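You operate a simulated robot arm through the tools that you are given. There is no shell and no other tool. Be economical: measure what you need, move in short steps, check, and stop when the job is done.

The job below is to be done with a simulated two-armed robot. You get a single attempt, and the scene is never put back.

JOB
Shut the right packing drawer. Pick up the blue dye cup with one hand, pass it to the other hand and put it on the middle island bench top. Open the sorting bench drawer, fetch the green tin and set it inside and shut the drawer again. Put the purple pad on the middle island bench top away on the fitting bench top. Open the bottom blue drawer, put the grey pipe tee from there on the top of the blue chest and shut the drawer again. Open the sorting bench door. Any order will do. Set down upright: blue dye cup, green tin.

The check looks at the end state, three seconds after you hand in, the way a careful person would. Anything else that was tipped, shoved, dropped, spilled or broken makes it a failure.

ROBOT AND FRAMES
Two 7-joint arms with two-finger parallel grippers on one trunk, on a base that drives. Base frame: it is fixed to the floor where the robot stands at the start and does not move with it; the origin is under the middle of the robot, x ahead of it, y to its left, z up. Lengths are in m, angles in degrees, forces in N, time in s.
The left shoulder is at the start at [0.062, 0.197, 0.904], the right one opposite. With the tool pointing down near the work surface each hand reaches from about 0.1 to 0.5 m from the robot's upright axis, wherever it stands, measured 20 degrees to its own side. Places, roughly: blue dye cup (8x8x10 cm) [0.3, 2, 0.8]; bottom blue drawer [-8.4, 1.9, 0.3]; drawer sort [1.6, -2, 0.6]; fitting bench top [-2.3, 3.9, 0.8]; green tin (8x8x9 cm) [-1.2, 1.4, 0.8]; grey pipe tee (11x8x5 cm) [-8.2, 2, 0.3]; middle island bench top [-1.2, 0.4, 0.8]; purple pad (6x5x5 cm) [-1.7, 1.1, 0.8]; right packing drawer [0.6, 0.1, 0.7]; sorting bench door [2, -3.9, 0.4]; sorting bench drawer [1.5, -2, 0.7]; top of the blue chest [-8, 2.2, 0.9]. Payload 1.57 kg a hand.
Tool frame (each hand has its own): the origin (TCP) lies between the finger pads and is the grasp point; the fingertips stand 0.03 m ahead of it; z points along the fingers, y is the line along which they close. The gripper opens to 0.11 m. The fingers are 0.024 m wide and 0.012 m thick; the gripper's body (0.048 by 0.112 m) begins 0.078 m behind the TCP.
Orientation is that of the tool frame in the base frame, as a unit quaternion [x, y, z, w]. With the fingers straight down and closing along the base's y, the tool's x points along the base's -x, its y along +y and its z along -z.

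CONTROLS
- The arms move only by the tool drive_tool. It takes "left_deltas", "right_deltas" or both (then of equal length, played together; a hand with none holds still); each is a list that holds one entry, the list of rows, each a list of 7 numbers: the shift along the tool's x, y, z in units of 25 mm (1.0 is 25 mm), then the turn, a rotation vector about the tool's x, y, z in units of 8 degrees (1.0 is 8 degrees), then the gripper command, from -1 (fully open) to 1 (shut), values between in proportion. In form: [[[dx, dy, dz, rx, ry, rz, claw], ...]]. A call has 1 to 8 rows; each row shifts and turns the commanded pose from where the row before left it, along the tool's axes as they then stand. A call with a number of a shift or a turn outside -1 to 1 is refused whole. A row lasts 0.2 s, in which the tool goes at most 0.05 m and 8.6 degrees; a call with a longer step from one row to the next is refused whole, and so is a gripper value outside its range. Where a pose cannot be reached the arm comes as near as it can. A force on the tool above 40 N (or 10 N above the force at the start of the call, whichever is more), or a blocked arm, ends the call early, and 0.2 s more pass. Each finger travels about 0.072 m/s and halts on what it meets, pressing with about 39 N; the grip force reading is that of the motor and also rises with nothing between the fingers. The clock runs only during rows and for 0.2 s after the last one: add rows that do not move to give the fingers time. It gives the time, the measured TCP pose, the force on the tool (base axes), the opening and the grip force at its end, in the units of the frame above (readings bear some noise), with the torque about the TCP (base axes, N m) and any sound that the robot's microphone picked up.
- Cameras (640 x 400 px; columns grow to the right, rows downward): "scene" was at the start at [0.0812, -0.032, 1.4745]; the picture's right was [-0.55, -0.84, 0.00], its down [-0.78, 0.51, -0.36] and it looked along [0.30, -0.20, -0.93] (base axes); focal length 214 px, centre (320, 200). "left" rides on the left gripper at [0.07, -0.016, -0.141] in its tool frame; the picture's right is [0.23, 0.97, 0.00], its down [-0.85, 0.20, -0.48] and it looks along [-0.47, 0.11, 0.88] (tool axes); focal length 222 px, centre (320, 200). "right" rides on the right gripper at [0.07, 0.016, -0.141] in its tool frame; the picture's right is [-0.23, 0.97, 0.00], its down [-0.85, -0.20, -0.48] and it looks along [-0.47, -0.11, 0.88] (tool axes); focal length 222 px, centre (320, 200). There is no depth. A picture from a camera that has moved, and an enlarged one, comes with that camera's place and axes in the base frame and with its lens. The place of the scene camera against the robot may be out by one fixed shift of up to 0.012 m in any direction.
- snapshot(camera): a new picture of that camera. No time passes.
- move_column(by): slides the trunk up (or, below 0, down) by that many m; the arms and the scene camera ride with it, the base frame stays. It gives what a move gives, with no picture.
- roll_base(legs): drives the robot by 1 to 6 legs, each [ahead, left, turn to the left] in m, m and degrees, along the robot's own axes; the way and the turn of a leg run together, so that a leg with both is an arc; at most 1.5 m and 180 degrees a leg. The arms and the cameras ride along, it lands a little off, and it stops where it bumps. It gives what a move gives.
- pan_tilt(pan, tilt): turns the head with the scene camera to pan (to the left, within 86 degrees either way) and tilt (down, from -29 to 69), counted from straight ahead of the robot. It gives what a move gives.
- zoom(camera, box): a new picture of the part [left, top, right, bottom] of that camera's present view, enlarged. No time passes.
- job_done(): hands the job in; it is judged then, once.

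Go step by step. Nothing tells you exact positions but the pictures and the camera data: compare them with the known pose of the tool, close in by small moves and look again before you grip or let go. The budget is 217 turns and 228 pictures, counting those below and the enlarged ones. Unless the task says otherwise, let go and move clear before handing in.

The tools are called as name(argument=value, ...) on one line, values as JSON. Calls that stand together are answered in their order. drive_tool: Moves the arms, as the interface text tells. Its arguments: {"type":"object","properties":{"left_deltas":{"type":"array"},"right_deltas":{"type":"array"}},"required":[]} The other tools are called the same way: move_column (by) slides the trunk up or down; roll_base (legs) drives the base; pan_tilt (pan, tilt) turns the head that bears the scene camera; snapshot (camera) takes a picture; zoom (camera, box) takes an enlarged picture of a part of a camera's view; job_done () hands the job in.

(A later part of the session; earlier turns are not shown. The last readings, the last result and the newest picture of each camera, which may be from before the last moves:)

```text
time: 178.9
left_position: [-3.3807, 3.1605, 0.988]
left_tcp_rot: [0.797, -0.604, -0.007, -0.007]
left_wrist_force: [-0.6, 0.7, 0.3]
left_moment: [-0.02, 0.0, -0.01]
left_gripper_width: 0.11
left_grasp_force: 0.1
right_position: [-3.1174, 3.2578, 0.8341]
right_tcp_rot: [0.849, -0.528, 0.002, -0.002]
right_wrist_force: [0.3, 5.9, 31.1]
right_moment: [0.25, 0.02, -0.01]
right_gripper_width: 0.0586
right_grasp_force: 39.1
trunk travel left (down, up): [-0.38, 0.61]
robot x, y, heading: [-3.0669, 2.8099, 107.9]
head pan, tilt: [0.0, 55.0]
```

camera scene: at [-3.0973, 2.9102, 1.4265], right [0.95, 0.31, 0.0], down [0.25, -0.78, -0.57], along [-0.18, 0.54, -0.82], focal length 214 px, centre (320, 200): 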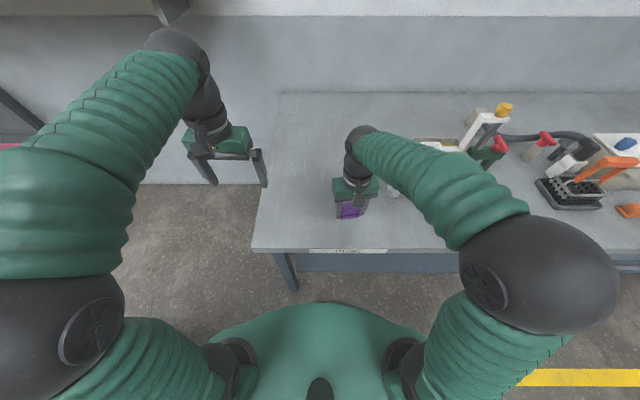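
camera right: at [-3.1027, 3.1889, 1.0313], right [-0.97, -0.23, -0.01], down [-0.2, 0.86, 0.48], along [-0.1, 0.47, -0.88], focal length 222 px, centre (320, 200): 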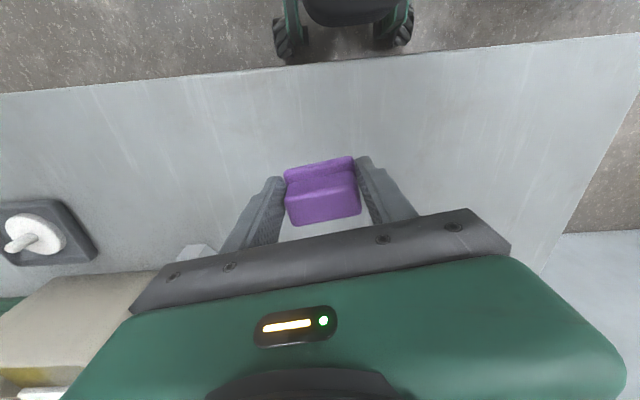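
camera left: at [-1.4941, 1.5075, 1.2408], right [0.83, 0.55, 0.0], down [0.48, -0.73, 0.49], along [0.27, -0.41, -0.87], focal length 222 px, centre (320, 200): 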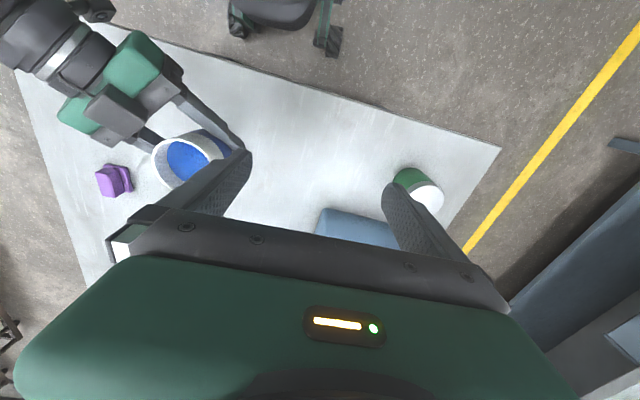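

Firm contact. I open and lift away.

drive_tool(right_deltas=[[[0, 0, -0.1, 0, 0, 0, 0.2], [0, 0, 0, 0, 0, 0, -0.5], [0, 0, 0, 0, 0, 0, -1], [0, 0, 0, 0, 0, 0, -1]]])

move_column(by=0.3)

snapshot(camera="right")

pan_tilt(pan=75, tilt=25)

snapshot(camera="scene")

```text
time: 179.9
left_position: [-3.3817, 3.1631, 0.9866]
left_tcp_rot: [0.797, -0.605, -0.006, -0.007]
left_wrist_force: [-0.4, -1.0, -0.2]
left_moment: [-0.01, 0.01, 0.02]
left_gripper_width: 0.1098
left_grasp_force: 0.0
right_position: [-3.1168, 3.2585, 0.8339]
right_tcp_rot: [0.849, -0.528, 0.004, -0.002]
right_wrist_force: [-0.2, -0.5, 0.3]
right_moment: [-0.02, 0.01, -0.04]
right_gripper_width: 0.1096
right_grasp_force: 0.0
trunk travel left (down, up): [-0.38, 0.61]
robot x, y, heading: [-3.0669, 2.8121, 108.1]
head pan, tilt: [0.0, 55.0]
```

```text
time: 182.9
left_position: [-3.3813, 3.1624, 1.2868]
left_tcp_rot: [0.797, -0.604, -0.007, -0.007]
left_wrist_force: [0.4, -0.3, -0.4]
left_moment: [0.0, 0.03, -0.01]
left_gripper_width: 0.1101
left_grasp_force: 0.0
right_position: [-3.1167, 3.2584, 1.1354]
right_tcp_rot: [0.849, -0.529, 0.003, -0.001]
right_wrist_force: [1.0, 0.0, -0.2]
right_moment: [0.0, 0.02, 0.02]
right_gripper_width: 0.1099
right_grasp_force: 0.0
trunk travel left (down, up): [-0.68, 0.31]
robot x, y, heading: [-3.0655, 2.8079, 107.8]
head pan, tilt: [0.0, 55.0]
```

```text
147 pictures are left
camera right: at [-3.1029, 3.1889, 1.2778], right [-0.97, -0.23, -0.01], down [-0.2, 0.86, 0.48], along [-0.1, 0.47, -0.88], focal length 222 px, centre (320, 200)
```

right: 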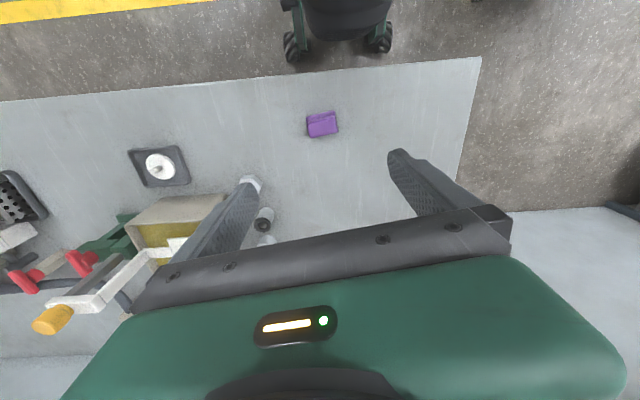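

```text
time: 184.4
left_position: [-3.3815, 3.1625, 1.2861]
left_tcp_rot: [0.797, -0.604, -0.006, -0.007]
left_wrist_force: [0.3, -0.2, -0.4]
left_moment: [0.02, -0.03, 0.01]
left_gripper_width: 0.1098
left_grasp_force: 0.0
right_position: [-3.1176, 3.2569, 1.1346]
right_tcp_rot: [0.849, -0.528, 0.003, -0.001]
right_wrist_force: [-0.1, 0.4, 0.0]
right_moment: [0.0, 0.01, 0.03]
right_gripper_width: 0.1101
right_grasp_force: 0.0
trunk travel left (down, up): [-0.68, 0.31]
robot x, y, heading: [-3.0663, 2.8103, 107.7]
head pan, tilt: [75.0, 25.0]
```

```text
146 pictures are left
camera scene: at [-3.1675, 2.8375, 1.7145], right [-0.05, 1.0, 0.0], down [0.42, 0.02, -0.91], along [-0.9, -0.05, -0.42], focal length 214 px, centre (320, 200)
```

scene: 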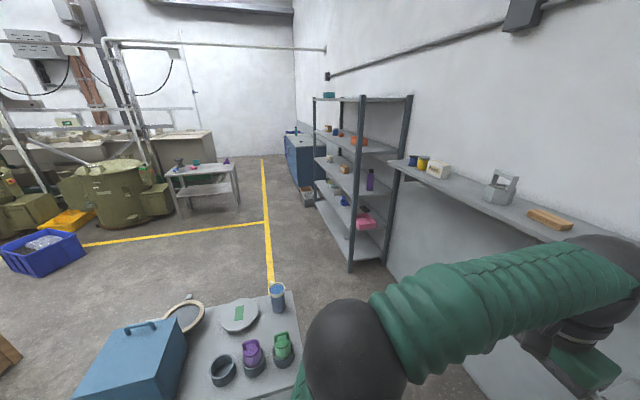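

The pad is placed. Now to the blue chest: I go around the cart via the south side, then into the corridor by the shelves.

roll_base(legs=[[-1.235, 0.11, 0], [0, 0, 89.3], [0.99, 0.167, 0]])

pan_tilt(pan=-15, tilt=25)

snapshot(camera="scene")

```text
time: 199.5
left_position: [-4.074, 0.8289, 1.287]
left_tcp_rot: [0.992, 0.124, -0.008, -0.001]
left_wrist_force: [-0.6, 0.1, -0.3]
left_moment: [0.0, 0.05, 0.01]
left_gripper_width: 0.1099
left_grasp_force: 0.1
right_position: [-4.1638, 1.0955, 1.1355]
right_tcp_rot: [0.977, 0.215, 0.0, -0.003]
right_wrist_force: [0.7, 0.0, 0.1]
right_moment: [0.0, 0.0, 0.02]
right_gripper_width: 0.1099
right_grasp_force: 0.0
trunk travel left (down, up): [-0.68, 0.31]
robot x, y, heading: [-3.7129, 1.1338, -163.6]
head pan, tilt: [75.0, 25.0]
```

```text
time: 201.1
left_position: [-4.074, 0.8277, 1.2874]
left_tcp_rot: [0.992, 0.124, -0.009, 0.0]
left_wrist_force: [-0.4, -0.6, 0.1]
left_moment: [-0.01, -0.02, -0.01]
left_gripper_width: 0.11
left_grasp_force: 0.1
right_position: [-4.1635, 1.0934, 1.1356]
right_tcp_rot: [0.976, 0.216, 0.0, -0.003]
right_wrist_force: [-0.3, 0.3, -0.3]
right_moment: [0.03, 0.02, -0.01]
right_gripper_width: 0.1099
right_grasp_force: 0.1
trunk travel left (down, up): [-0.68, 0.31]
robot x, y, heading: [-3.7144, 1.131, -163.4]
head pan, tilt: [-15.0, 25.0]
```

```text
145 pictures are left
camera scene: at [-3.839, 1.1202, 1.7144], right [-0.03, 1.0, 0.0], down [0.42, 0.01, -0.91], along [-0.91, -0.02, -0.42], focal length 214 px, centre (320, 200)
```

scene: 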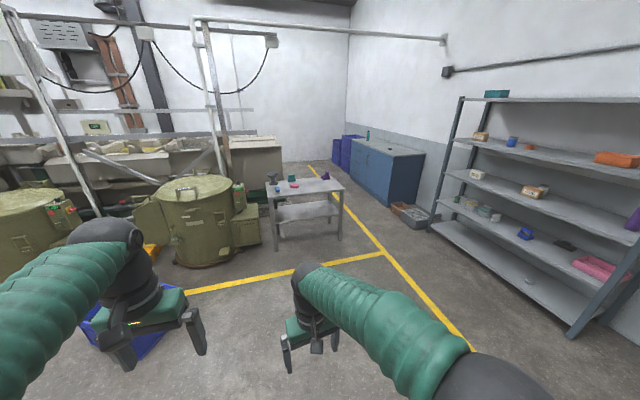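

The chest stands at the end of the corridor beyond the shelves. I drive there and turn to face it.

roll_base(legs=[[0.58, -0.653, 0], [0.58, -0.653, 0], [1.274, -0.276, 0], [1.24, 0.308, 0]])

roll_base(legs=[[0, 0, -90]])

pan_tilt(pan=0, tilt=35)

snapshot(camera="scene")

```text
time: 222.1
left_position: [-7.9811, 1.0794, 1.2866]
left_tcp_rot: [0.994, 0.112, -0.009, -0.001]
left_wrist_force: [1.0, -0.7, 0.6]
left_moment: [-0.01, 0.0, -0.02]
left_gripper_width: 0.11
left_grasp_force: 0.1
right_position: [-8.0641, 1.3478, 1.1361]
right_tcp_rot: [0.979, 0.204, 0.0, -0.003]
right_wrist_force: [0.1, -0.2, -0.3]
right_moment: [-0.01, 0.01, 0.03]
right_gripper_width: 0.1098
right_grasp_force: 0.0
trunk travel left (down, up): [-0.68, 0.31]
robot x, y, heading: [-7.6181, 1.3742, -164.7]
head pan, tilt: [-15.0, 25.0]
```

```text
time: 226.3
left_position: [-7.9259, 1.7302, 1.2887]
left_tcp_rot: [0.793, -0.61, -0.006, -0.008]
left_wrist_force: [0.3, -0.9, 0.1]
left_moment: [-0.03, -0.02, 0.0]
left_gripper_width: 0.1098
left_grasp_force: 0.1
right_position: [-7.6611, 1.8217, 1.1358]
right_tcp_rot: [0.845, -0.535, 0.002, -0.002]
right_wrist_force: [-0.2, -0.5, -0.5]
right_moment: [0.0, -0.02, 0.0]
right_gripper_width: 0.11
right_grasp_force: 0.1
trunk travel left (down, up): [-0.68, 0.31]
robot x, y, heading: [-7.6175, 1.3824, 106.8]
head pan, tilt: [-15.0, 25.0]
```

```text
time: 227.0
left_position: [-7.9254, 1.7283, 1.2876]
left_tcp_rot: [0.792, -0.61, -0.006, -0.007]
left_wrist_force: [0.8, 0.0, -0.1]
left_moment: [0.02, 0.02, 0.03]
left_gripper_width: 0.1101
left_grasp_force: 0.1
right_position: [-7.6597, 1.8217, 1.1373]
right_tcp_rot: [0.845, -0.535, 0.001, -0.002]
right_wrist_force: [-0.7, -0.4, 0.0]
right_moment: [0.0, 0.01, 0.01]
right_gripper_width: 0.1099
right_grasp_force: 0.1
trunk travel left (down, up): [-0.68, 0.31]
robot x, y, heading: [-7.6136, 1.3749, 107.2]
head pan, tilt: [0.0, 35.0]
```

```text
144 pictures are left
camera scene: at [-7.6518, 1.4903, 1.6987], right [0.96, 0.29, 0.0], down [0.17, -0.55, -0.82], along [-0.24, 0.78, -0.57], focal length 214 px, centre (320, 200)
```

scene: 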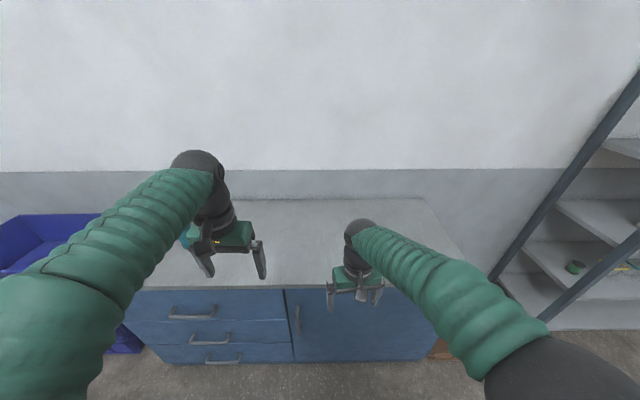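

The bottom-left drawer handle is near (-8.31, 1.776, 0.30). I strafe left to face it, close the left hand and lower the trunk for a look.

roll_base(legs=[[0, 0.35, 0]])

move_column(by=-0.6)

pan_tilt(pan=10, tilt=50)

snapshot(camera="scene")

snapshot(camera="left")

```text
time: 229.3
left_position: [-8.2497, 1.6303, 1.2887]
left_tcp_rot: [0.793, -0.609, -0.009, -0.005]
left_wrist_force: [0.4, -0.5, -0.5]
left_moment: [-0.03, 0.05, -0.02]
left_gripper_width: 0.11
left_grasp_force: 0.0
right_position: [-7.9871, 1.721, 1.1356]
right_tcp_rot: [0.846, -0.534, -0.001, 0.0]
right_wrist_force: [0.7, 0.5, -0.6]
right_moment: [-0.06, 0.03, -0.03]
right_gripper_width: 0.11
right_grasp_force: 0.0
trunk travel left (down, up): [-0.68, 0.31]
robot x, y, heading: [-7.948, 1.2787, 107.2]
head pan, tilt: [0.0, 35.0]
```

```text
refused: -0.6 is not a number from -0.4 to 0.4
```

```text
time: 230.1
left_position: [-8.2508, 1.6278, 1.2887]
left_tcp_rot: [0.793, -0.609, -0.008, -0.006]
left_wrist_force: [0.8, 0.6, -0.7]
left_moment: [-0.01, 0.05, 0.01]
left_gripper_width: 0.11
left_grasp_force: 0.1
right_position: [-7.9878, 1.7203, 1.1353]
right_tcp_rot: [0.846, -0.534, 0.001, -0.001]
right_wrist_force: [0.4, 0.0, -0.2]
right_moment: [-0.03, 0.04, -0.02]
right_gripper_width: 0.1103
right_grasp_force: 0.1
trunk travel left (down, up): [-0.68, 0.31]
robot x, y, heading: [-7.9442, 1.278, 107.3]
head pan, tilt: [10.0, 50.0]
```

```text
143 pictures are left
camera scene: at [-7.9844, 1.3752, 1.677], right [0.89, 0.46, 0.0], down [0.35, -0.68, -0.64], along [-0.3, 0.57, -0.77], focal length 214 px, centre (320, 200)
```

scene: 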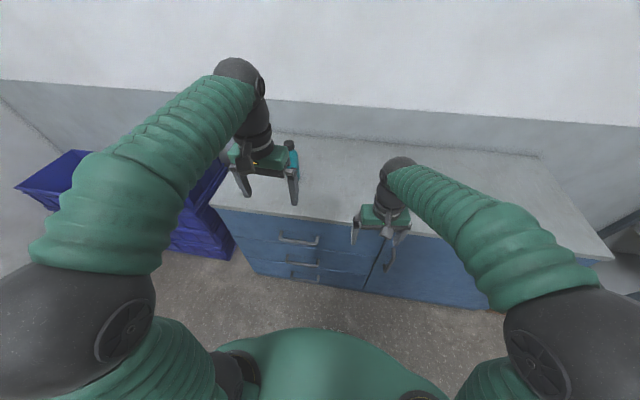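

```text
142 pictures are left
camera left: at [-8.2177, 1.5606, 1.4292], right [-0.88, -0.47, 0.0], down [-0.41, 0.77, 0.5], along [-0.23, 0.44, -0.87], focal length 222 px, centre (320, 200)
```

left: 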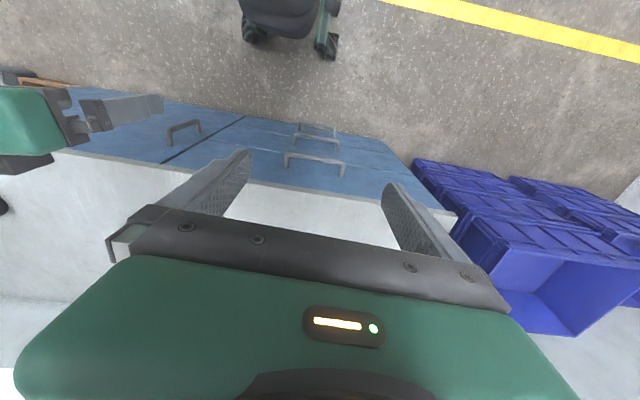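

move_column(by=-0.4)

move_column(by=-0.26)

snapshot(camera="scene")

snapshot(camera="left")

```text
time: 233.9
left_position: [-8.2568, 1.6253, 0.8885]
left_tcp_rot: [0.793, -0.609, -0.007, -0.007]
left_wrist_force: [-0.1, -0.3, -0.3]
left_moment: [0.02, 0.0, 0.03]
left_gripper_width: 0.1098
left_grasp_force: 0.1
right_position: [-7.9926, 1.718, 0.7361]
right_tcp_rot: [0.846, -0.534, 0.001, -0.003]
right_wrist_force: [0.0, -0.2, 0.4]
right_moment: [0.02, 0.02, -0.02]
right_gripper_width: 0.1099
right_grasp_force: 0.0
trunk travel left (down, up): [-0.28, 0.71]
robot x, y, heading: [-7.9463, 1.2754, 107.1]
head pan, tilt: [10.0, 50.0]
```

```text
time: 236.6
left_position: [-8.2569, 1.6258, 0.6285]
left_tcp_rot: [0.793, -0.609, -0.007, -0.008]
left_wrist_force: [0.1, 0.8, -0.5]
left_moment: [-0.02, 0.02, -0.01]
left_gripper_width: 0.1098
left_grasp_force: 0.0
right_position: [-7.9922, 1.7182, 0.4768]
right_tcp_rot: [0.846, -0.533, 0.001, -0.002]
right_wrist_force: [0.1, 0.4, -0.2]
right_moment: [0.02, -0.03, 0.01]
right_gripper_width: 0.1102
right_grasp_force: 0.0
trunk travel left (down, up): [-0.02, 0.97]
robot x, y, heading: [-7.9452, 1.2748, 107.3]
head pan, tilt: [10.0, 50.0]
```

```text
141 pictures are left
camera scene: at [-7.9908, 1.3719, 1.017], right [0.89, 0.46, 0.0], down [0.35, -0.68, -0.64], along [-0.29, 0.57, -0.77], focal length 214 px, centre (320, 200)
```

scene: 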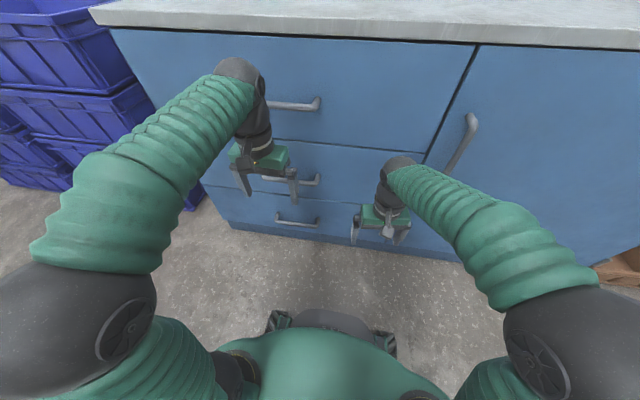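

```text
140 pictures are left
camera left: at [-8.2234, 1.558, 0.7686], right [-0.88, -0.47, -0.01], down [-0.41, 0.76, 0.49], along [-0.23, 0.44, -0.87], focal length 222 px, centre (320, 200)
```

left: 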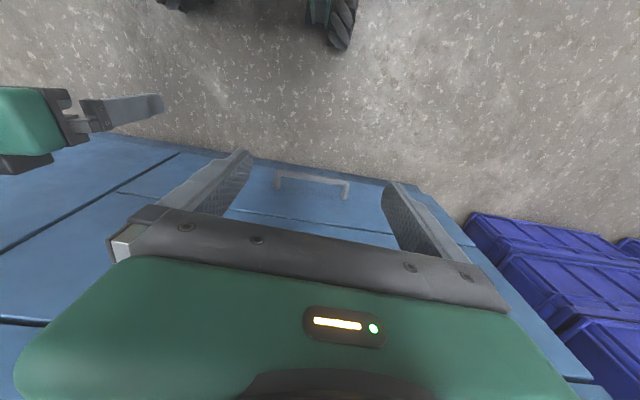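

zoom(camera="scene", box=[240, 180, 360, 255])

zoom(camera="left", box=[230, 140, 400, 250])

```text
5.33 times, centred on (300, 218) of scene
camera zoom: at [-7.9908, 1.3719, 1.017], right [0.89, 0.46, 0.0], down [0.35, -0.68, -0.64], along [-0.29, 0.57, -0.77], focal length 1144 px, centre (427, 107)
```

zoom: 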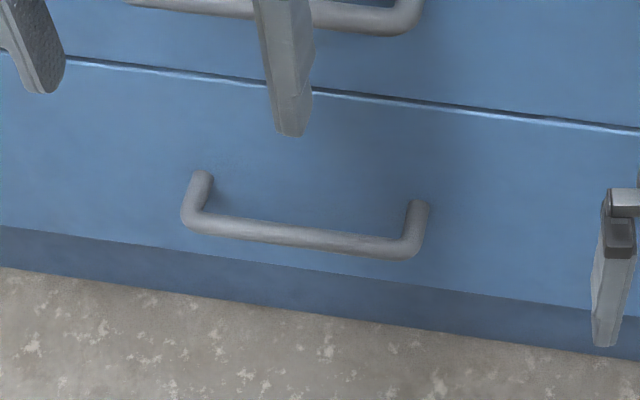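

```text
3.64 times, centred on (315, 195) of left
camera zoom: at [-8.2234, 1.558, 0.7686], right [-0.88, -0.47, -0.01], down [-0.41, 0.76, 0.49], along [-0.23, 0.44, -0.87], focal length 808 px, centre (338, 218)
```

zoom: 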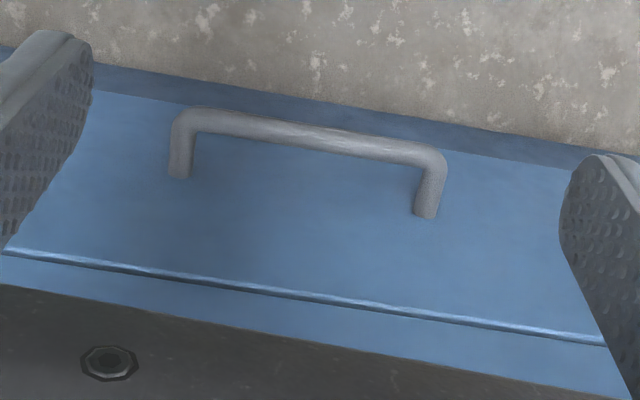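

The handle bar stands about 5 cm off the face, with a 4 cm gap. I'll hook it with the closed left fingers tilted 25°; first tilt and lower the arm in front of it.

drive_tool(left_deltas=[[[0, 0, 0.9, 0, -0.8, 0, 1], [0, 0, 0.9, 0, -0.8, 0, 1], [0, 0, 0.9, 0, -0.8, 0, 1], [0.3, 0, 0.9, 0, -0.7, 0, 1], [0.35, 0, 0.9, 0, 0, 0, 1], [0.35, 0, 0.9, 0, 0, 0, 1], [0.35, 0, 0.9, 0, 0, 0, 1], [0.35, 0, 0.9, 0, 0, 0, 1]]])

snapshot(camera="scene")

snapshot(camera="left")

```text
time: 238.4
left_position: [-8.2621, 1.6409, 0.4426]
left_tcp_rot: [0.774, -0.592, -0.178, -0.138]
left_wrist_force: [0.2, 0.9, -0.5]
left_moment: [-0.02, 0.02, 0.04]
left_gripper_width: 0.0
left_grasp_force: 20.7
right_position: [-7.9924, 1.7175, 0.4768]
right_tcp_rot: [0.846, -0.533, 0.002, -0.004]
right_wrist_force: [-0.5, 0.2, 0.5]
right_moment: [0.01, -0.02, 0.01]
right_gripper_width: 0.1101
right_grasp_force: 0.1
trunk travel left (down, up): [-0.02, 0.97]
robot x, y, heading: [-7.9457, 1.2758, 107.2]
head pan, tilt: [10.0, 50.0]
```

```text
137 pictures are left
camera scene: at [-7.9908, 1.3717, 1.017], right [0.89, 0.46, 0.0], down [0.35, -0.68, -0.64], along [-0.29, 0.57, -0.77], focal length 214 px, centre (320, 200)
```

scene: 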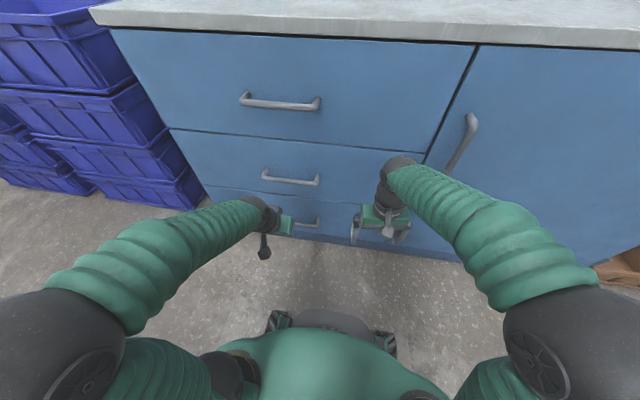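

```text
136 pictures are left
camera left: at [-8.2146, 1.5238, 0.539], right [-0.89, -0.45, -0.1], down [-0.34, 0.49, 0.8], along [-0.31, 0.75, -0.59], focal length 222 px, centre (320, 200)
```

left: 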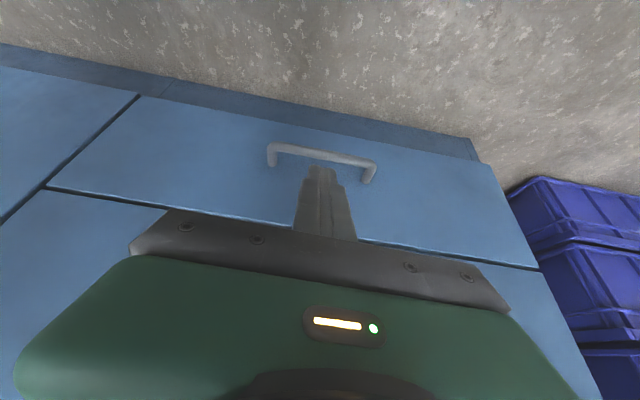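

The fingers are well placed in front of the handle (bar at about z 0.235). I lower 11 cm more, then drive ahead 12 cm.

drive_tool(left_deltas=[[[0.39, 0, 0.79, 0, 0, 0, 1], [0.39, 0, 0.79, 0, 0, 0, 1], [0.39, 0, 0.79, 0, 0, 0, 1], [0.39, 0, 0.79, 0, 0, 0, 1], [0.39, 0, 0.79, 0, 0, 0, 1]]])

roll_base(legs=[[0.11, 0, 0]])

snapshot(camera="left")

snapshot(camera="scene")

```text
time: 239.6
left_position: [-8.2603, 1.6408, 0.3313]
left_tcp_rot: [0.773, -0.593, -0.177, -0.138]
left_wrist_force: [-0.4, -0.1, 0.3]
left_moment: [-0.01, 0.02, 0.0]
left_gripper_width: 0.0
left_grasp_force: 21.3
right_position: [-7.9923, 1.7186, 0.4758]
right_tcp_rot: [0.846, -0.533, 0.002, -0.003]
right_wrist_force: [-0.9, 0.1, 0.8]
right_moment: [0.07, 0.02, 0.01]
right_gripper_width: 0.11
right_grasp_force: 0.0
trunk travel left (down, up): [-0.02, 0.97]
robot x, y, heading: [-7.9449, 1.2728, 107.0]
head pan, tilt: [10.0, 50.0]
```

```text
time: 240.7
left_position: [-8.2915, 1.7436, 0.3325]
left_tcp_rot: [0.773, -0.594, -0.176, -0.138]
left_wrist_force: [0.3, 0.4, -0.3]
left_moment: [0.01, -0.01, 0.01]
left_gripper_width: 0.0
left_grasp_force: 21.7
right_position: [-8.023, 1.8214, 0.4766]
right_tcp_rot: [0.846, -0.533, 0.002, -0.003]
right_wrist_force: [-1.0, -1.1, -0.3]
right_moment: [0.04, 0.03, -0.02]
right_gripper_width: 0.1102
right_grasp_force: 0.0
trunk travel left (down, up): [-0.02, 0.97]
robot x, y, heading: [-7.9798, 1.3772, 107.1]
head pan, tilt: [10.0, 50.0]
```

```text
135 pictures are left
camera left: at [-8.2446, 1.6268, 0.4288], right [-0.89, -0.45, -0.1], down [-0.34, 0.49, 0.8], along [-0.31, 0.75, -0.59], focal length 222 px, centre (320, 200)
```

left: 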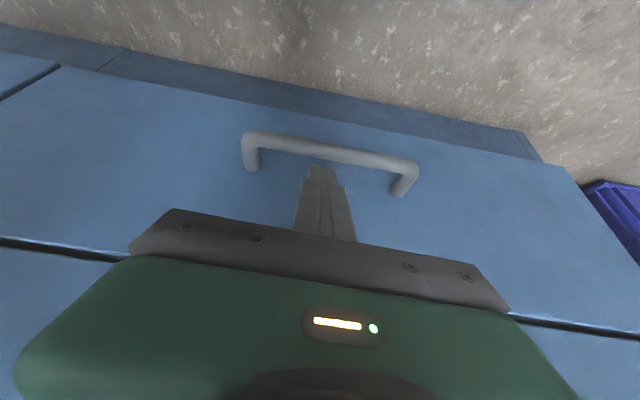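

```text
134 pictures are left
camera scene: at [-8.0229, 1.4755, 1.0169], right [0.89, 0.46, 0.0], down [0.35, -0.68, -0.64], along [-0.29, 0.57, -0.77], focal length 214 px, centre (320, 200)
```

scene: 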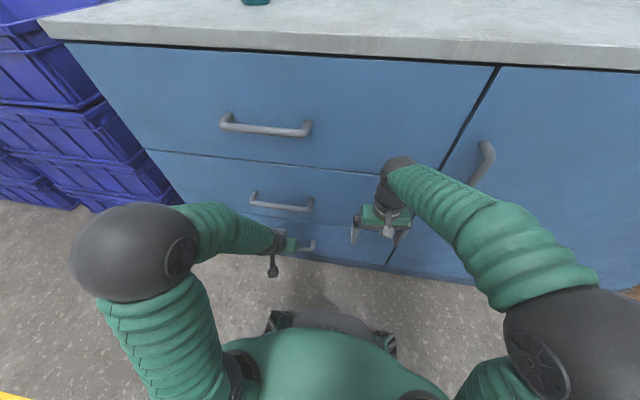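

drive_tool(left_deltas=[[[-0.37, 0, 0.79, 0, 0, 0, 1], [-0.37, 0, 0.79, 0, 0, 0, 1], [-0.37, 0, 0.79, 0, 0, 0, 1], [-0.37, 0, 0.79, 0, 0, 0, 1]]])

snapshot(camera="left")

zoom(camera="scene", box=[220, 180, 380, 290])

```text
time: 241.7
left_position: [-8.304, 1.7988, 0.2779]
left_tcp_rot: [0.775, -0.594, -0.168, -0.131]
left_wrist_force: [7.6, -24.4, 39.3]
left_moment: [0.48, 0.17, -0.05]
left_gripper_width: 0.0
left_grasp_force: 21.1
right_position: [-8.024, 1.8207, 0.4768]
right_tcp_rot: [0.846, -0.533, 0.0, -0.003]
right_wrist_force: [-0.5, 0.4, 0.0]
right_moment: [0.0, -0.04, 0.01]
right_gripper_width: 0.1099
right_grasp_force: 0.1
trunk travel left (down, up): [-0.02, 0.97]
robot x, y, heading: [-7.9795, 1.3781, 107.3]
head pan, tilt: [10.0, 50.0]
stopped in row 4 (left hand): the force on the tool passed its limit at 65 N (the readings are from after the stop); the commanded pose is now the measured one
```

```text
133 pictures are left
camera left: at [-8.2581, 1.6828, 0.378], right [-0.89, -0.45, -0.1], down [-0.35, 0.5, 0.79], along [-0.31, 0.74, -0.6], focal length 222 px, centre (320, 200)
```

left: 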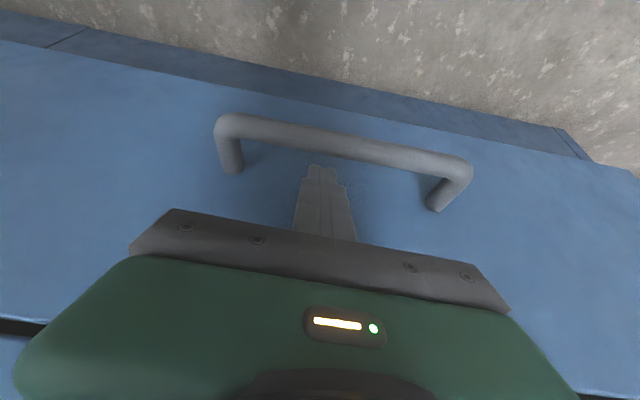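

```text
3.64 times, centred on (300, 235) of scene
camera zoom: at [-8.0218, 1.4745, 1.0172], right [0.89, 0.46, 0.0], down [0.35, -0.68, -0.64], along [-0.29, 0.57, -0.77], focal length 780 px, centre (393, 73)
```

zoom: 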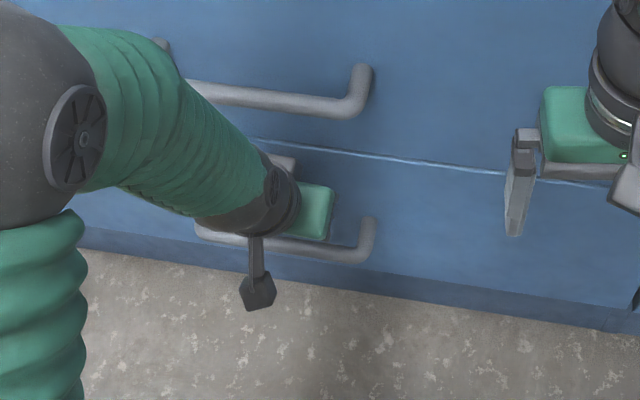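

The fingertip touched the drawer face just above the bar (face at m≈4.145). I back off 2–3 mm and slide down into the gap.

drive_tool(left_deltas=[[[0.1, 0, -0.05, 0, 0, 0, 1], [0.17, 0, 0.33, 0, 0, 0, 1], [0.17, 0, 0.33, 0, 0, 0, 1], [0.1, 0, 0.2, 0, 0, 0, 1]]])

zoom(camera="left", box=[200, 80, 480, 260])

```text
time: 242.7
left_position: [-8.3039, 1.7961, 0.2542]
left_tcp_rot: [0.775, -0.594, -0.171, -0.134]
left_wrist_force: [0.3, 0.3, 6.2]
left_moment: [-0.05, -0.09, 0.01]
left_gripper_width: 0.0001
left_grasp_force: 21.5
right_position: [-8.0245, 1.8209, 0.4775]
right_tcp_rot: [0.846, -0.533, 0.0, -0.002]
right_wrist_force: [0.4, -0.5, -0.8]
right_moment: [0.02, 0.01, 0.01]
right_gripper_width: 0.1101
right_grasp_force: 0.1
trunk travel left (down, up): [-0.02, 0.97]
robot x, y, heading: [-7.976, 1.3772, 107.4]
head pan, tilt: [10.0, 50.0]
```

```text
2.22 times, centred on (340, 170) of left
camera zoom: at [-8.2572, 1.6806, 0.3543], right [-0.89, -0.45, -0.1], down [-0.34, 0.5, 0.79], along [-0.31, 0.74, -0.6], focal length 494 px, centre (276, 267)
```

zoom: 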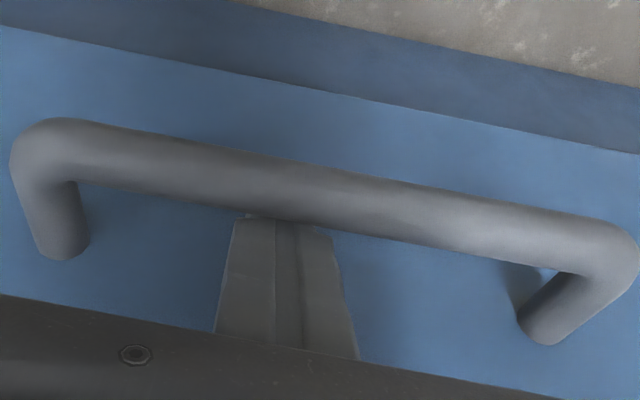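

The tip is slipping behind the bar. A little deeper, then a test pull with the arm.

drive_tool(left_deltas=[[[0.1, 0, 0.22, 0, 0, 0, 1], [0.1, 0, 0.22, 0, 0, 0, 1], [0, 0, 0, 0, 0, 0, 1]]])

zoom(camera="left", box=[200, 80, 480, 260])

```text
time: 243.2
left_position: [-8.3052, 1.7974, 0.2543]
left_tcp_rot: [0.775, -0.592, -0.175, -0.135]
left_wrist_force: [4.6, -14.3, 32.1]
left_moment: [-0.75, -0.59, 0.21]
left_gripper_width: 0.0
left_grasp_force: 21.1
right_position: [-8.0238, 1.8192, 0.478]
right_tcp_rot: [0.846, -0.533, -0.001, -0.004]
right_wrist_force: [0.2, -0.3, -0.9]
right_moment: [-0.01, -0.01, -0.01]
right_gripper_width: 0.1098
right_grasp_force: 0.1
trunk travel left (down, up): [-0.02, 0.97]
robot x, y, heading: [-7.9781, 1.3809, 107.3]
head pan, tilt: [10.0, 50.0]
stopped in row 2 (left hand): the force on the tool passed its limit at 48 N (the readings are from after the stop); the commanded pose is now the measured one
```

```text
2.22 times, centred on (340, 170) of left
camera zoom: at [-8.2572, 1.6814, 0.3528], right [-0.89, -0.45, -0.1], down [-0.34, 0.49, 0.8], along [-0.31, 0.74, -0.59], focal length 494 px, centre (276, 267)
```

zoom: 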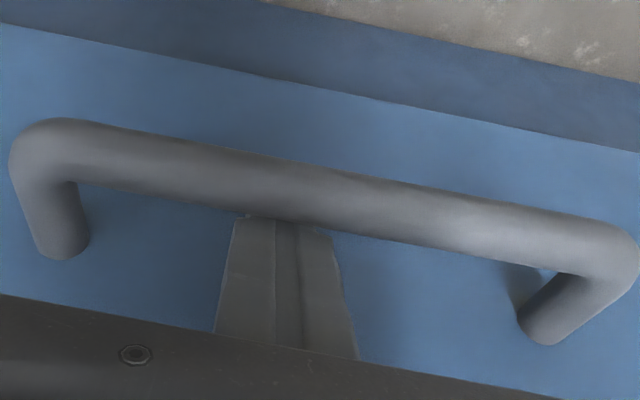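

The gap is too narrow for both fingers together. I'll instead turn the tool 90° about its axis and grip the bar with one finger inside. First I back out.

drive_tool(left_deltas=[[[-0.3, 0, -0.62, 0, 0, 0, 1], [-0.4, 0, -0.8, 0, 0, 0, 1], [-0.4, 0, -0.8, 0, 0, 0, 1]]])

roll_base(legs=[[-0.12, 0, 0]])

drive_tool(left_deltas=[[[0, 0, 0, 0, 0, 1, -0.2], [0, 0, 0, 0, 0, 1, -0.2], [0, 0, 0, 0, 0, 1, -0.2], [0, 0, 0, 0, 0, 1, -0.2], [0, 0, 0, 0, 0, 1, -0.2], [0, 0, 0, 0, 0, 1, -0.2], [0, 0, 0, 0, 0, 1, -0.2], [0, 0, 0, 0, 0, 1, -0.2]]])

snapshot(camera="scene")

```text
time: 244.0
left_position: [-8.3053, 1.7979, 0.3128]
left_tcp_rot: [0.774, -0.594, -0.172, -0.135]
left_wrist_force: [0.8, -5.0, -1.0]
left_moment: [-0.1, -0.1, 0.0]
left_gripper_width: 0.0001
left_grasp_force: 21.4
right_position: [-8.0244, 1.8215, 0.4774]
right_tcp_rot: [0.846, -0.533, 0.001, -0.003]
right_wrist_force: [0.3, 0.0, -0.1]
right_moment: [0.03, -0.01, 0.03]
right_gripper_width: 0.11
right_grasp_force: 0.1
trunk travel left (down, up): [-0.02, 0.97]
robot x, y, heading: [-7.9785, 1.3764, 107.1]
head pan, tilt: [10.0, 50.0]
```

```text
time: 245.2
left_position: [-8.27, 1.6844, 0.3111]
left_tcp_rot: [0.775, -0.593, -0.173, -0.135]
left_wrist_force: [0.1, -0.4, 0.3]
left_moment: [0.01, 0.0, -0.02]
left_gripper_width: 0.0
left_grasp_force: 20.8
right_position: [-7.9896, 1.7067, 0.4773]
right_tcp_rot: [0.846, -0.533, 0.001, -0.003]
right_wrist_force: [-0.1, 0.5, -0.8]
right_moment: [0.0, -0.03, 0.01]
right_gripper_width: 0.1102
right_grasp_force: 0.1
trunk travel left (down, up): [-0.02, 0.97]
robot x, y, heading: [-7.9429, 1.2677, 107.1]
head pan, tilt: [10.0, 50.0]
```

```text
time: 247.0
left_position: [-8.2686, 1.6837, 0.3132]
left_tcp_rot: [-0.342, 0.914, 0.218, 0.023]
left_wrist_force: [0.6, -1.0, 0.2]
left_moment: [0.0, -0.03, 0.01]
left_gripper_width: 0.0658
left_grasp_force: 0.1
right_position: [-7.9895, 1.708, 0.478]
right_tcp_rot: [0.846, -0.533, 0.0, -0.003]
right_wrist_force: [-0.5, -0.1, 0.4]
right_moment: [0.01, 0.02, -0.01]
right_gripper_width: 0.11
right_grasp_force: 0.0
trunk travel left (down, up): [-0.02, 0.97]
robot x, y, heading: [-7.9478, 1.2635, 107.4]
head pan, tilt: [10.0, 50.0]
```

```text
129 pictures are left
camera scene: at [-7.9878, 1.3624, 1.0169], right [0.89, 0.46, 0.0], down [0.35, -0.68, -0.64], along [-0.29, 0.57, -0.77], focal length 214 px, centre (320, 200)
```

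scene: 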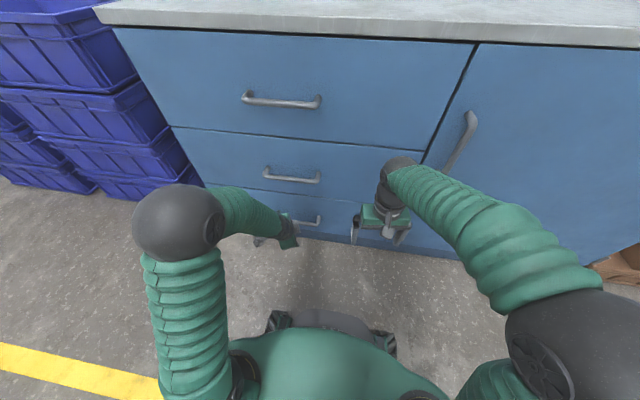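

drive_tool(left_deltas=[[[0, 0, 0, 0, 0, 1, -0.2], [0, 0, 0, 0, 0, 1, -0.2], [0, 0, 0, 0, 0, 1, -0.2], [0, 0, 0, 0, 0, 0.25, -0.2], [0, 0, 0, -0.8, 0, 0, -0.2], [0, 0, 0, -0.8, 0, 0, -0.2], [0, 0, 0, -0.8, 0, 0, -0.2]]])

snapshot(camera="left")

zoom(camera="scene", box=[200, 150, 380, 290])

```text
time: 248.6
left_position: [-8.2711, 1.6856, 0.3133]
left_tcp_rot: [-0.121, 0.917, 0.378, -0.048]
left_wrist_force: [-0.1, -0.5, -0.4]
left_moment: [-0.04, 0.0, 0.01]
left_gripper_width: 0.0662
left_grasp_force: 0.0
right_position: [-7.9891, 1.7079, 0.4778]
right_tcp_rot: [0.846, -0.533, -0.001, -0.003]
right_wrist_force: [-0.5, 0.0, -0.6]
right_moment: [0.01, -0.01, 0.02]
right_gripper_width: 0.1101
right_grasp_force: 0.0
trunk travel left (down, up): [-0.02, 0.97]
robot x, y, heading: [-7.9425, 1.2642, 107.1]
head pan, tilt: [10.0, 50.0]
```

```text
128 pictures are left
camera left: at [-8.31, 1.5576, 0.4022], right [-0.4, 0.61, 0.68], down [0.87, 0.03, 0.48], along [0.27, 0.79, -0.55], focal length 222 px, centre (320, 200)
```

left: 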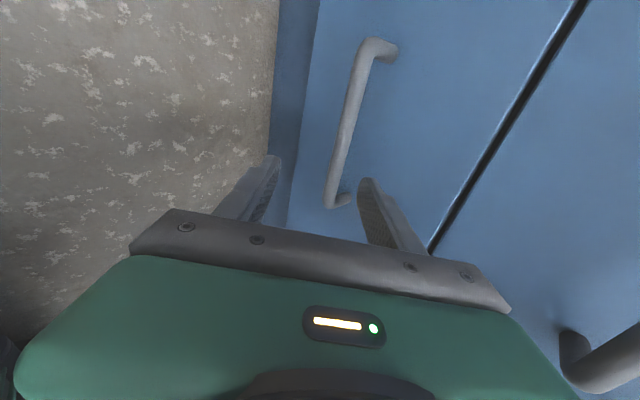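

```text
2.86 times, centred on (290, 220) of scene
camera zoom: at [-7.9875, 1.3624, 1.017], right [0.89, 0.46, 0.0], down [0.35, -0.68, -0.64], along [-0.29, 0.57, -0.77], focal length 613 px, centre (406, 143)
```

zoom: 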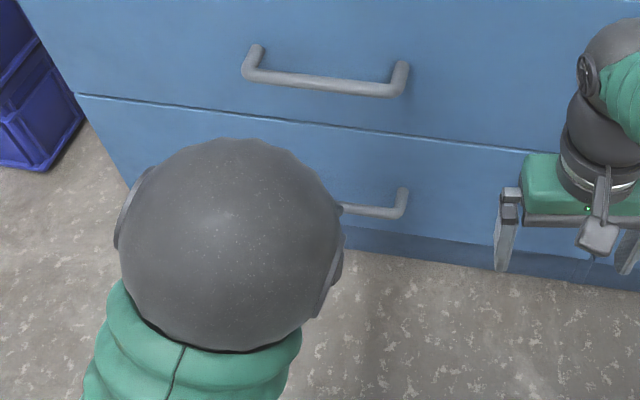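

The hand can be turned so the fingers close vertically on the bar. I'll tilt it further to almost horizontal.

drive_tool(left_deltas=[[[0, 0, 0, -0.9, 0, 0, -0.3], [0, 0, 0, -0.9, 0, 0, -0.3], [0, 0, 0, -0.9, 0, 0, -0.3], [0, 0, 0, -0.9, 0, 0, -0.3], [0, 0, 0, -0.6, 0, 0, -0.3]]])

snapshot(camera="left")

```text
time: 249.8
left_position: [-8.2693, 1.6873, 0.3106]
left_tcp_rot: [-0.103, 0.769, 0.626, -0.081]
left_wrist_force: [-0.1, -0.3, -0.1]
left_moment: [0.03, 0.0, 0.01]
left_gripper_width: 0.0715
left_grasp_force: 0.1
left hand out of reach, approached as far as the arm can: row 3
right_position: [-7.9899, 1.7052, 0.4779]
right_tcp_rot: [0.846, -0.533, 0.0, -0.003]
right_wrist_force: [0.6, -0.5, 0.2]
right_moment: [0.01, 0.0, 0.01]
right_gripper_width: 0.1101
right_grasp_force: 0.0
trunk travel left (down, up): [-0.02, 0.97]
robot x, y, heading: [-7.9431, 1.2678, 107.3]
head pan, tilt: [10.0, 50.0]
```

```text
126 pictures are left
camera left: at [-8.3017, 1.5309, 0.3245], right [-0.28, 0.13, 0.95], down [0.94, -0.19, 0.3], along [0.22, 0.97, -0.07], focal length 222 px, centre (320, 200)
```

left: 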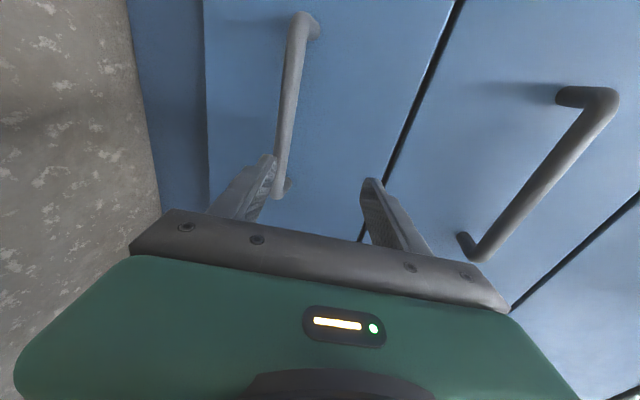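

drive_tool(left_deltas=[[[0, -0.77, 0, 0, 0, 0, -0.3], [0, -0.77, 0.3, 0, 0, 0, -0.3], [0, 0, 0.8, 0, 0, 0, -0.3]]])

snapshot(camera="left")

```text
time: 250.6
left_position: [-8.2775, 1.7048, 0.2693]
left_tcp_rot: [-0.105, 0.769, 0.625, -0.082]
left_wrist_force: [0.3, 0.2, 0.5]
left_moment: [-0.03, 0.0, 0.0]
left_gripper_width: 0.0713
left_grasp_force: 0.0
right_position: [-7.9895, 1.7063, 0.4771]
right_tcp_rot: [0.846, -0.533, 0.0, -0.004]
right_wrist_force: [0.0, 0.1, -0.7]
right_moment: [0.01, -0.02, -0.01]
right_gripper_width: 0.1101
right_grasp_force: 0.0
trunk travel left (down, up): [-0.02, 0.97]
robot x, y, heading: [-7.9431, 1.2639, 107.5]
head pan, tilt: [10.0, 50.0]
```

```text
125 pictures are left
camera left: at [-8.3069, 1.5483, 0.2825], right [-0.28, 0.13, 0.95], down [0.94, -0.19, 0.3], along [0.22, 0.97, -0.07], focal length 222 px, centre (320, 200)
```

left: 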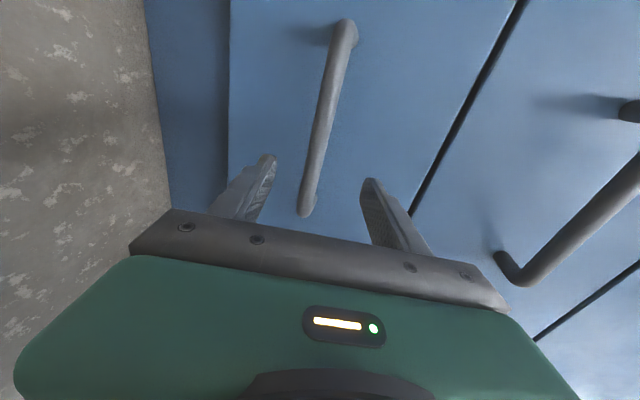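

The bar lies between the fingers. I advance 7 cm and close.

drive_tool(left_deltas=[[[0, 0, 0.75, 0, 0, 0, -0.3], [0, 0, 0.75, 0, 0, 0, -0.3], [0, 0, 0.75, 0, 0, 0, -0.3], [0, 0, 0.65, 0, 0, 0, -0.3]]])

snapshot(camera="left")

```text
time: 251.6
left_position: [-8.2952, 1.7742, 0.2557]
left_tcp_rot: [-0.104, 0.768, 0.626, -0.082]
left_wrist_force: [0.0, -0.1, 0.6]
left_moment: [-0.01, -0.01, -0.02]
left_gripper_width: 0.0714
left_grasp_force: 0.2
right_position: [-7.9895, 1.7066, 0.4774]
right_tcp_rot: [0.846, -0.533, 0.0, -0.003]
right_wrist_force: [-0.4, 0.7, 0.7]
right_moment: [-0.02, 0.01, -0.02]
right_gripper_width: 0.1102
right_grasp_force: 0.0
trunk travel left (down, up): [-0.02, 0.97]
robot x, y, heading: [-7.9431, 1.2663, 107.2]
head pan, tilt: [10.0, 50.0]
```

```text
124 pictures are left
camera left: at [-8.3258, 1.6174, 0.2683], right [-0.28, 0.13, 0.95], down [0.94, -0.19, 0.3], along [0.22, 0.97, -0.07], focal length 222 px, centre (320, 200)
```

left: 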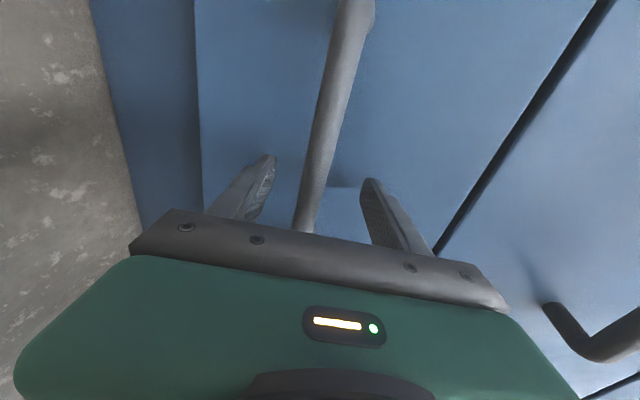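

drive_tool(left_deltas=[[[0, 0, 0, 0, 0, 0, 0.3], [0, 0, 0, 0, 0, 0, 1], [0, 0, 0, 0, 0, 0, 1], [0, 0, 0, 0, 0, 0, 1], [0, 0, 0, 0, 0, 0, 1]]])

```text
time: 252.8
left_position: [-8.295, 1.7711, 0.2498]
left_tcp_rot: [-0.105, 0.772, 0.622, -0.081]
left_wrist_force: [7.0, -2.2, -25.0]
left_moment: [-0.02, -0.5, 0.26]
left_gripper_width: 0.0176
left_grasp_force: 32.3
right_position: [-7.9898, 1.7081, 0.4762]
right_tcp_rot: [0.846, -0.533, 0.002, -0.003]
right_wrist_force: [0.2, 0.2, 0.6]
right_moment: [0.04, 0.05, -0.04]
right_gripper_width: 0.1099
right_grasp_force: 0.1
trunk travel left (down, up): [-0.02, 0.97]
robot x, y, heading: [-7.9438, 1.2647, 107.2]
head pan, tilt: [10.0, 50.0]
```

Gripped the bar. I pull by backing the base.

roll_base(legs=[[-0.15, 0, 0]])

snapshot(camera="scene")

```text
time: 254.2
left_position: [-8.2499, 1.6315, 0.2494]
left_tcp_rot: [-0.104, 0.773, 0.621, -0.08]
left_wrist_force: [1.8, -0.2, -36.7]
left_moment: [-0.03, -0.42, -0.1]
left_gripper_width: 0.0179
left_grasp_force: 32.2
right_position: [-7.9439, 1.5657, 0.4759]
right_tcp_rot: [0.845, -0.535, 0.003, -0.003]
right_wrist_force: [0.7, -0.1, 0.7]
right_moment: [-0.02, 0.0, 0.0]
right_gripper_width: 0.1101
right_grasp_force: 0.0
trunk travel left (down, up): [-0.02, 0.97]
robot x, y, heading: [-7.8996, 1.1178, 107.0]
head pan, tilt: [10.0, 50.0]
```

```text
123 pictures are left
camera scene: at [-7.9461, 1.2248, 1.0158], right [0.89, 0.45, 0.0], down [0.35, -0.69, -0.64], along [-0.29, 0.57, -0.77], focal length 214 px, centre (320, 200)
```

scene: 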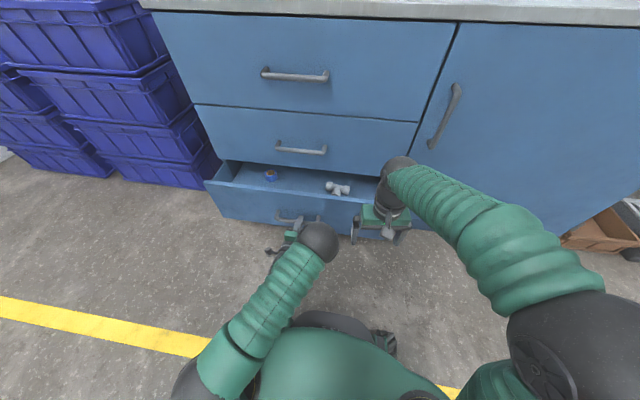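

The drawer opens and the grey tee shows. I pull 14 cm more.

roll_base(legs=[[-0.14, 0, 0]])

snapshot(camera="scene")

```text
time: 255.5
left_position: [-8.2063, 1.496, 0.2497]
left_tcp_rot: [-0.103, 0.774, 0.62, -0.078]
left_wrist_force: [16.8, 5.8, -36.6]
left_moment: [-0.06, -0.54, -0.12]
left_gripper_width: 0.0178
left_grasp_force: 32.6
right_position: [-7.9022, 1.4288, 0.4766]
right_tcp_rot: [0.845, -0.534, 0.0, -0.003]
right_wrist_force: [-0.3, 0.2, 0.8]
right_moment: [0.0, 0.03, 0.02]
right_gripper_width: 0.1098
right_grasp_force: 0.1
trunk travel left (down, up): [-0.02, 0.97]
robot x, y, heading: [-7.8603, 0.9873, 107.1]
head pan, tilt: [10.0, 50.0]
```

```text
122 pictures are left
camera scene: at [-7.9038, 1.0906, 1.0161], right [0.89, 0.46, 0.0], down [0.35, -0.69, -0.64], along [-0.29, 0.57, -0.77], focal length 214 px, centre (320, 200)
```

scene: 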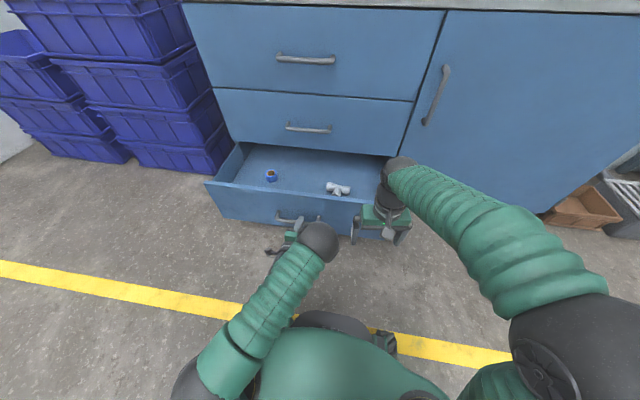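

The drawer is open about 29 cm. I release the handle, pull the left hand back and raise it.

drive_tool(left_deltas=[[[0, 0, 0, 0, 0, 0, -0.3], [0, 0, 0, 0, 0, 0, -0.5], [0, 0, 0, 0, 0, 0, -0.5], [0, 0, -0.8, 0, 0, 0, -0.5], [0, 0, -0.8, 0, 0, 0, -0.5], [0, 0, -0.8, 0, 0, 0, -0.5], [0, 0, -0.8, 0, 0, 0, -0.5]]])

drive_tool(left_deltas=[[[0, 0.9, -0.2, 0, 0, 0, -0.5], [0, 0.9, -0.2, 0, 0, 0, -0.5], [0, 0.9, 0, 0.6, 0, 0, -0.5], [0, 0.9, 0, 0.6, 0, 0, -0.5], [0, 0.9, 0, 0.6, 0, 0, -0.5], [0, 0.9, 0, 0.6, 0, 0, -0.5], [0, 0.9, 0, 0.6, 0, 0, -0.5], [0, 0.9, 0, 0.6, 0, 0, -0.5]]])

snapshot(camera="scene")

```text
time: 257.1
left_position: [-8.2085, 1.4132, 0.2723]
left_tcp_rot: [-0.123, 0.768, 0.621, -0.094]
left_wrist_force: [0.4, 0.4, 0.0]
left_moment: [0.01, 0.01, -0.01]
left_gripper_width: 0.0825
left_grasp_force: 0.0
right_position: [-7.902, 1.4274, 0.4808]
right_tcp_rot: [0.845, -0.535, -0.001, -0.005]
right_wrist_force: [0.6, 0.0, 0.3]
right_moment: [-0.02, -0.04, -0.01]
right_gripper_width: 0.1103
right_grasp_force: 0.0
trunk travel left (down, up): [-0.02, 0.97]
robot x, y, heading: [-7.86, 0.9883, 107.1]
head pan, tilt: [10.0, 50.0]
```

```text
time: 258.2
left_position: [-8.2565, 1.406, 0.3642]
left_tcp_rot: [-0.169, 0.818, 0.538, -0.115]
left_wrist_force: [-0.4, -0.4, -0.5]
left_moment: [0.05, -0.01, 0.02]
left_gripper_width: 0.0828
left_grasp_force: 0.0
right_position: [-7.9009, 1.4271, 0.4852]
right_tcp_rot: [0.845, -0.534, -0.002, -0.006]
right_wrist_force: [0.4, -0.5, -0.2]
right_moment: [-0.04, -0.01, -0.01]
right_gripper_width: 0.11
right_grasp_force: 0.0
trunk travel left (down, up): [-0.02, 0.97]
robot x, y, heading: [-7.8607, 0.9905, 107.0]
head pan, tilt: [10.0, 50.0]
stopped in row 5 (left hand): the arm was blocked; the commanded pose is now the measured one
```

```text
121 pictures are left
camera scene: at [-7.9022, 1.0857, 1.021], right [0.89, 0.46, 0.0], down [0.35, -0.68, -0.64], along [-0.29, 0.57, -0.77], focal length 214 px, centre (320, 200)
```

scene: 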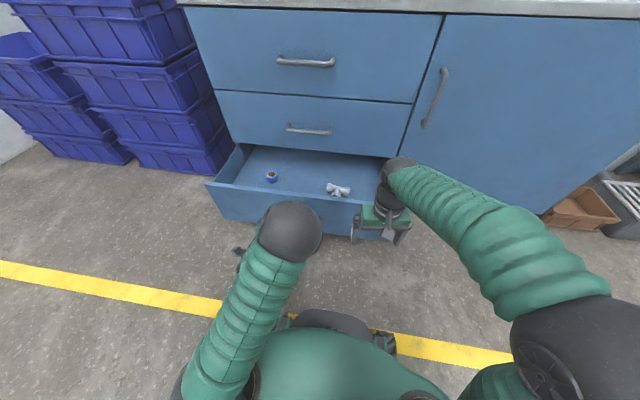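

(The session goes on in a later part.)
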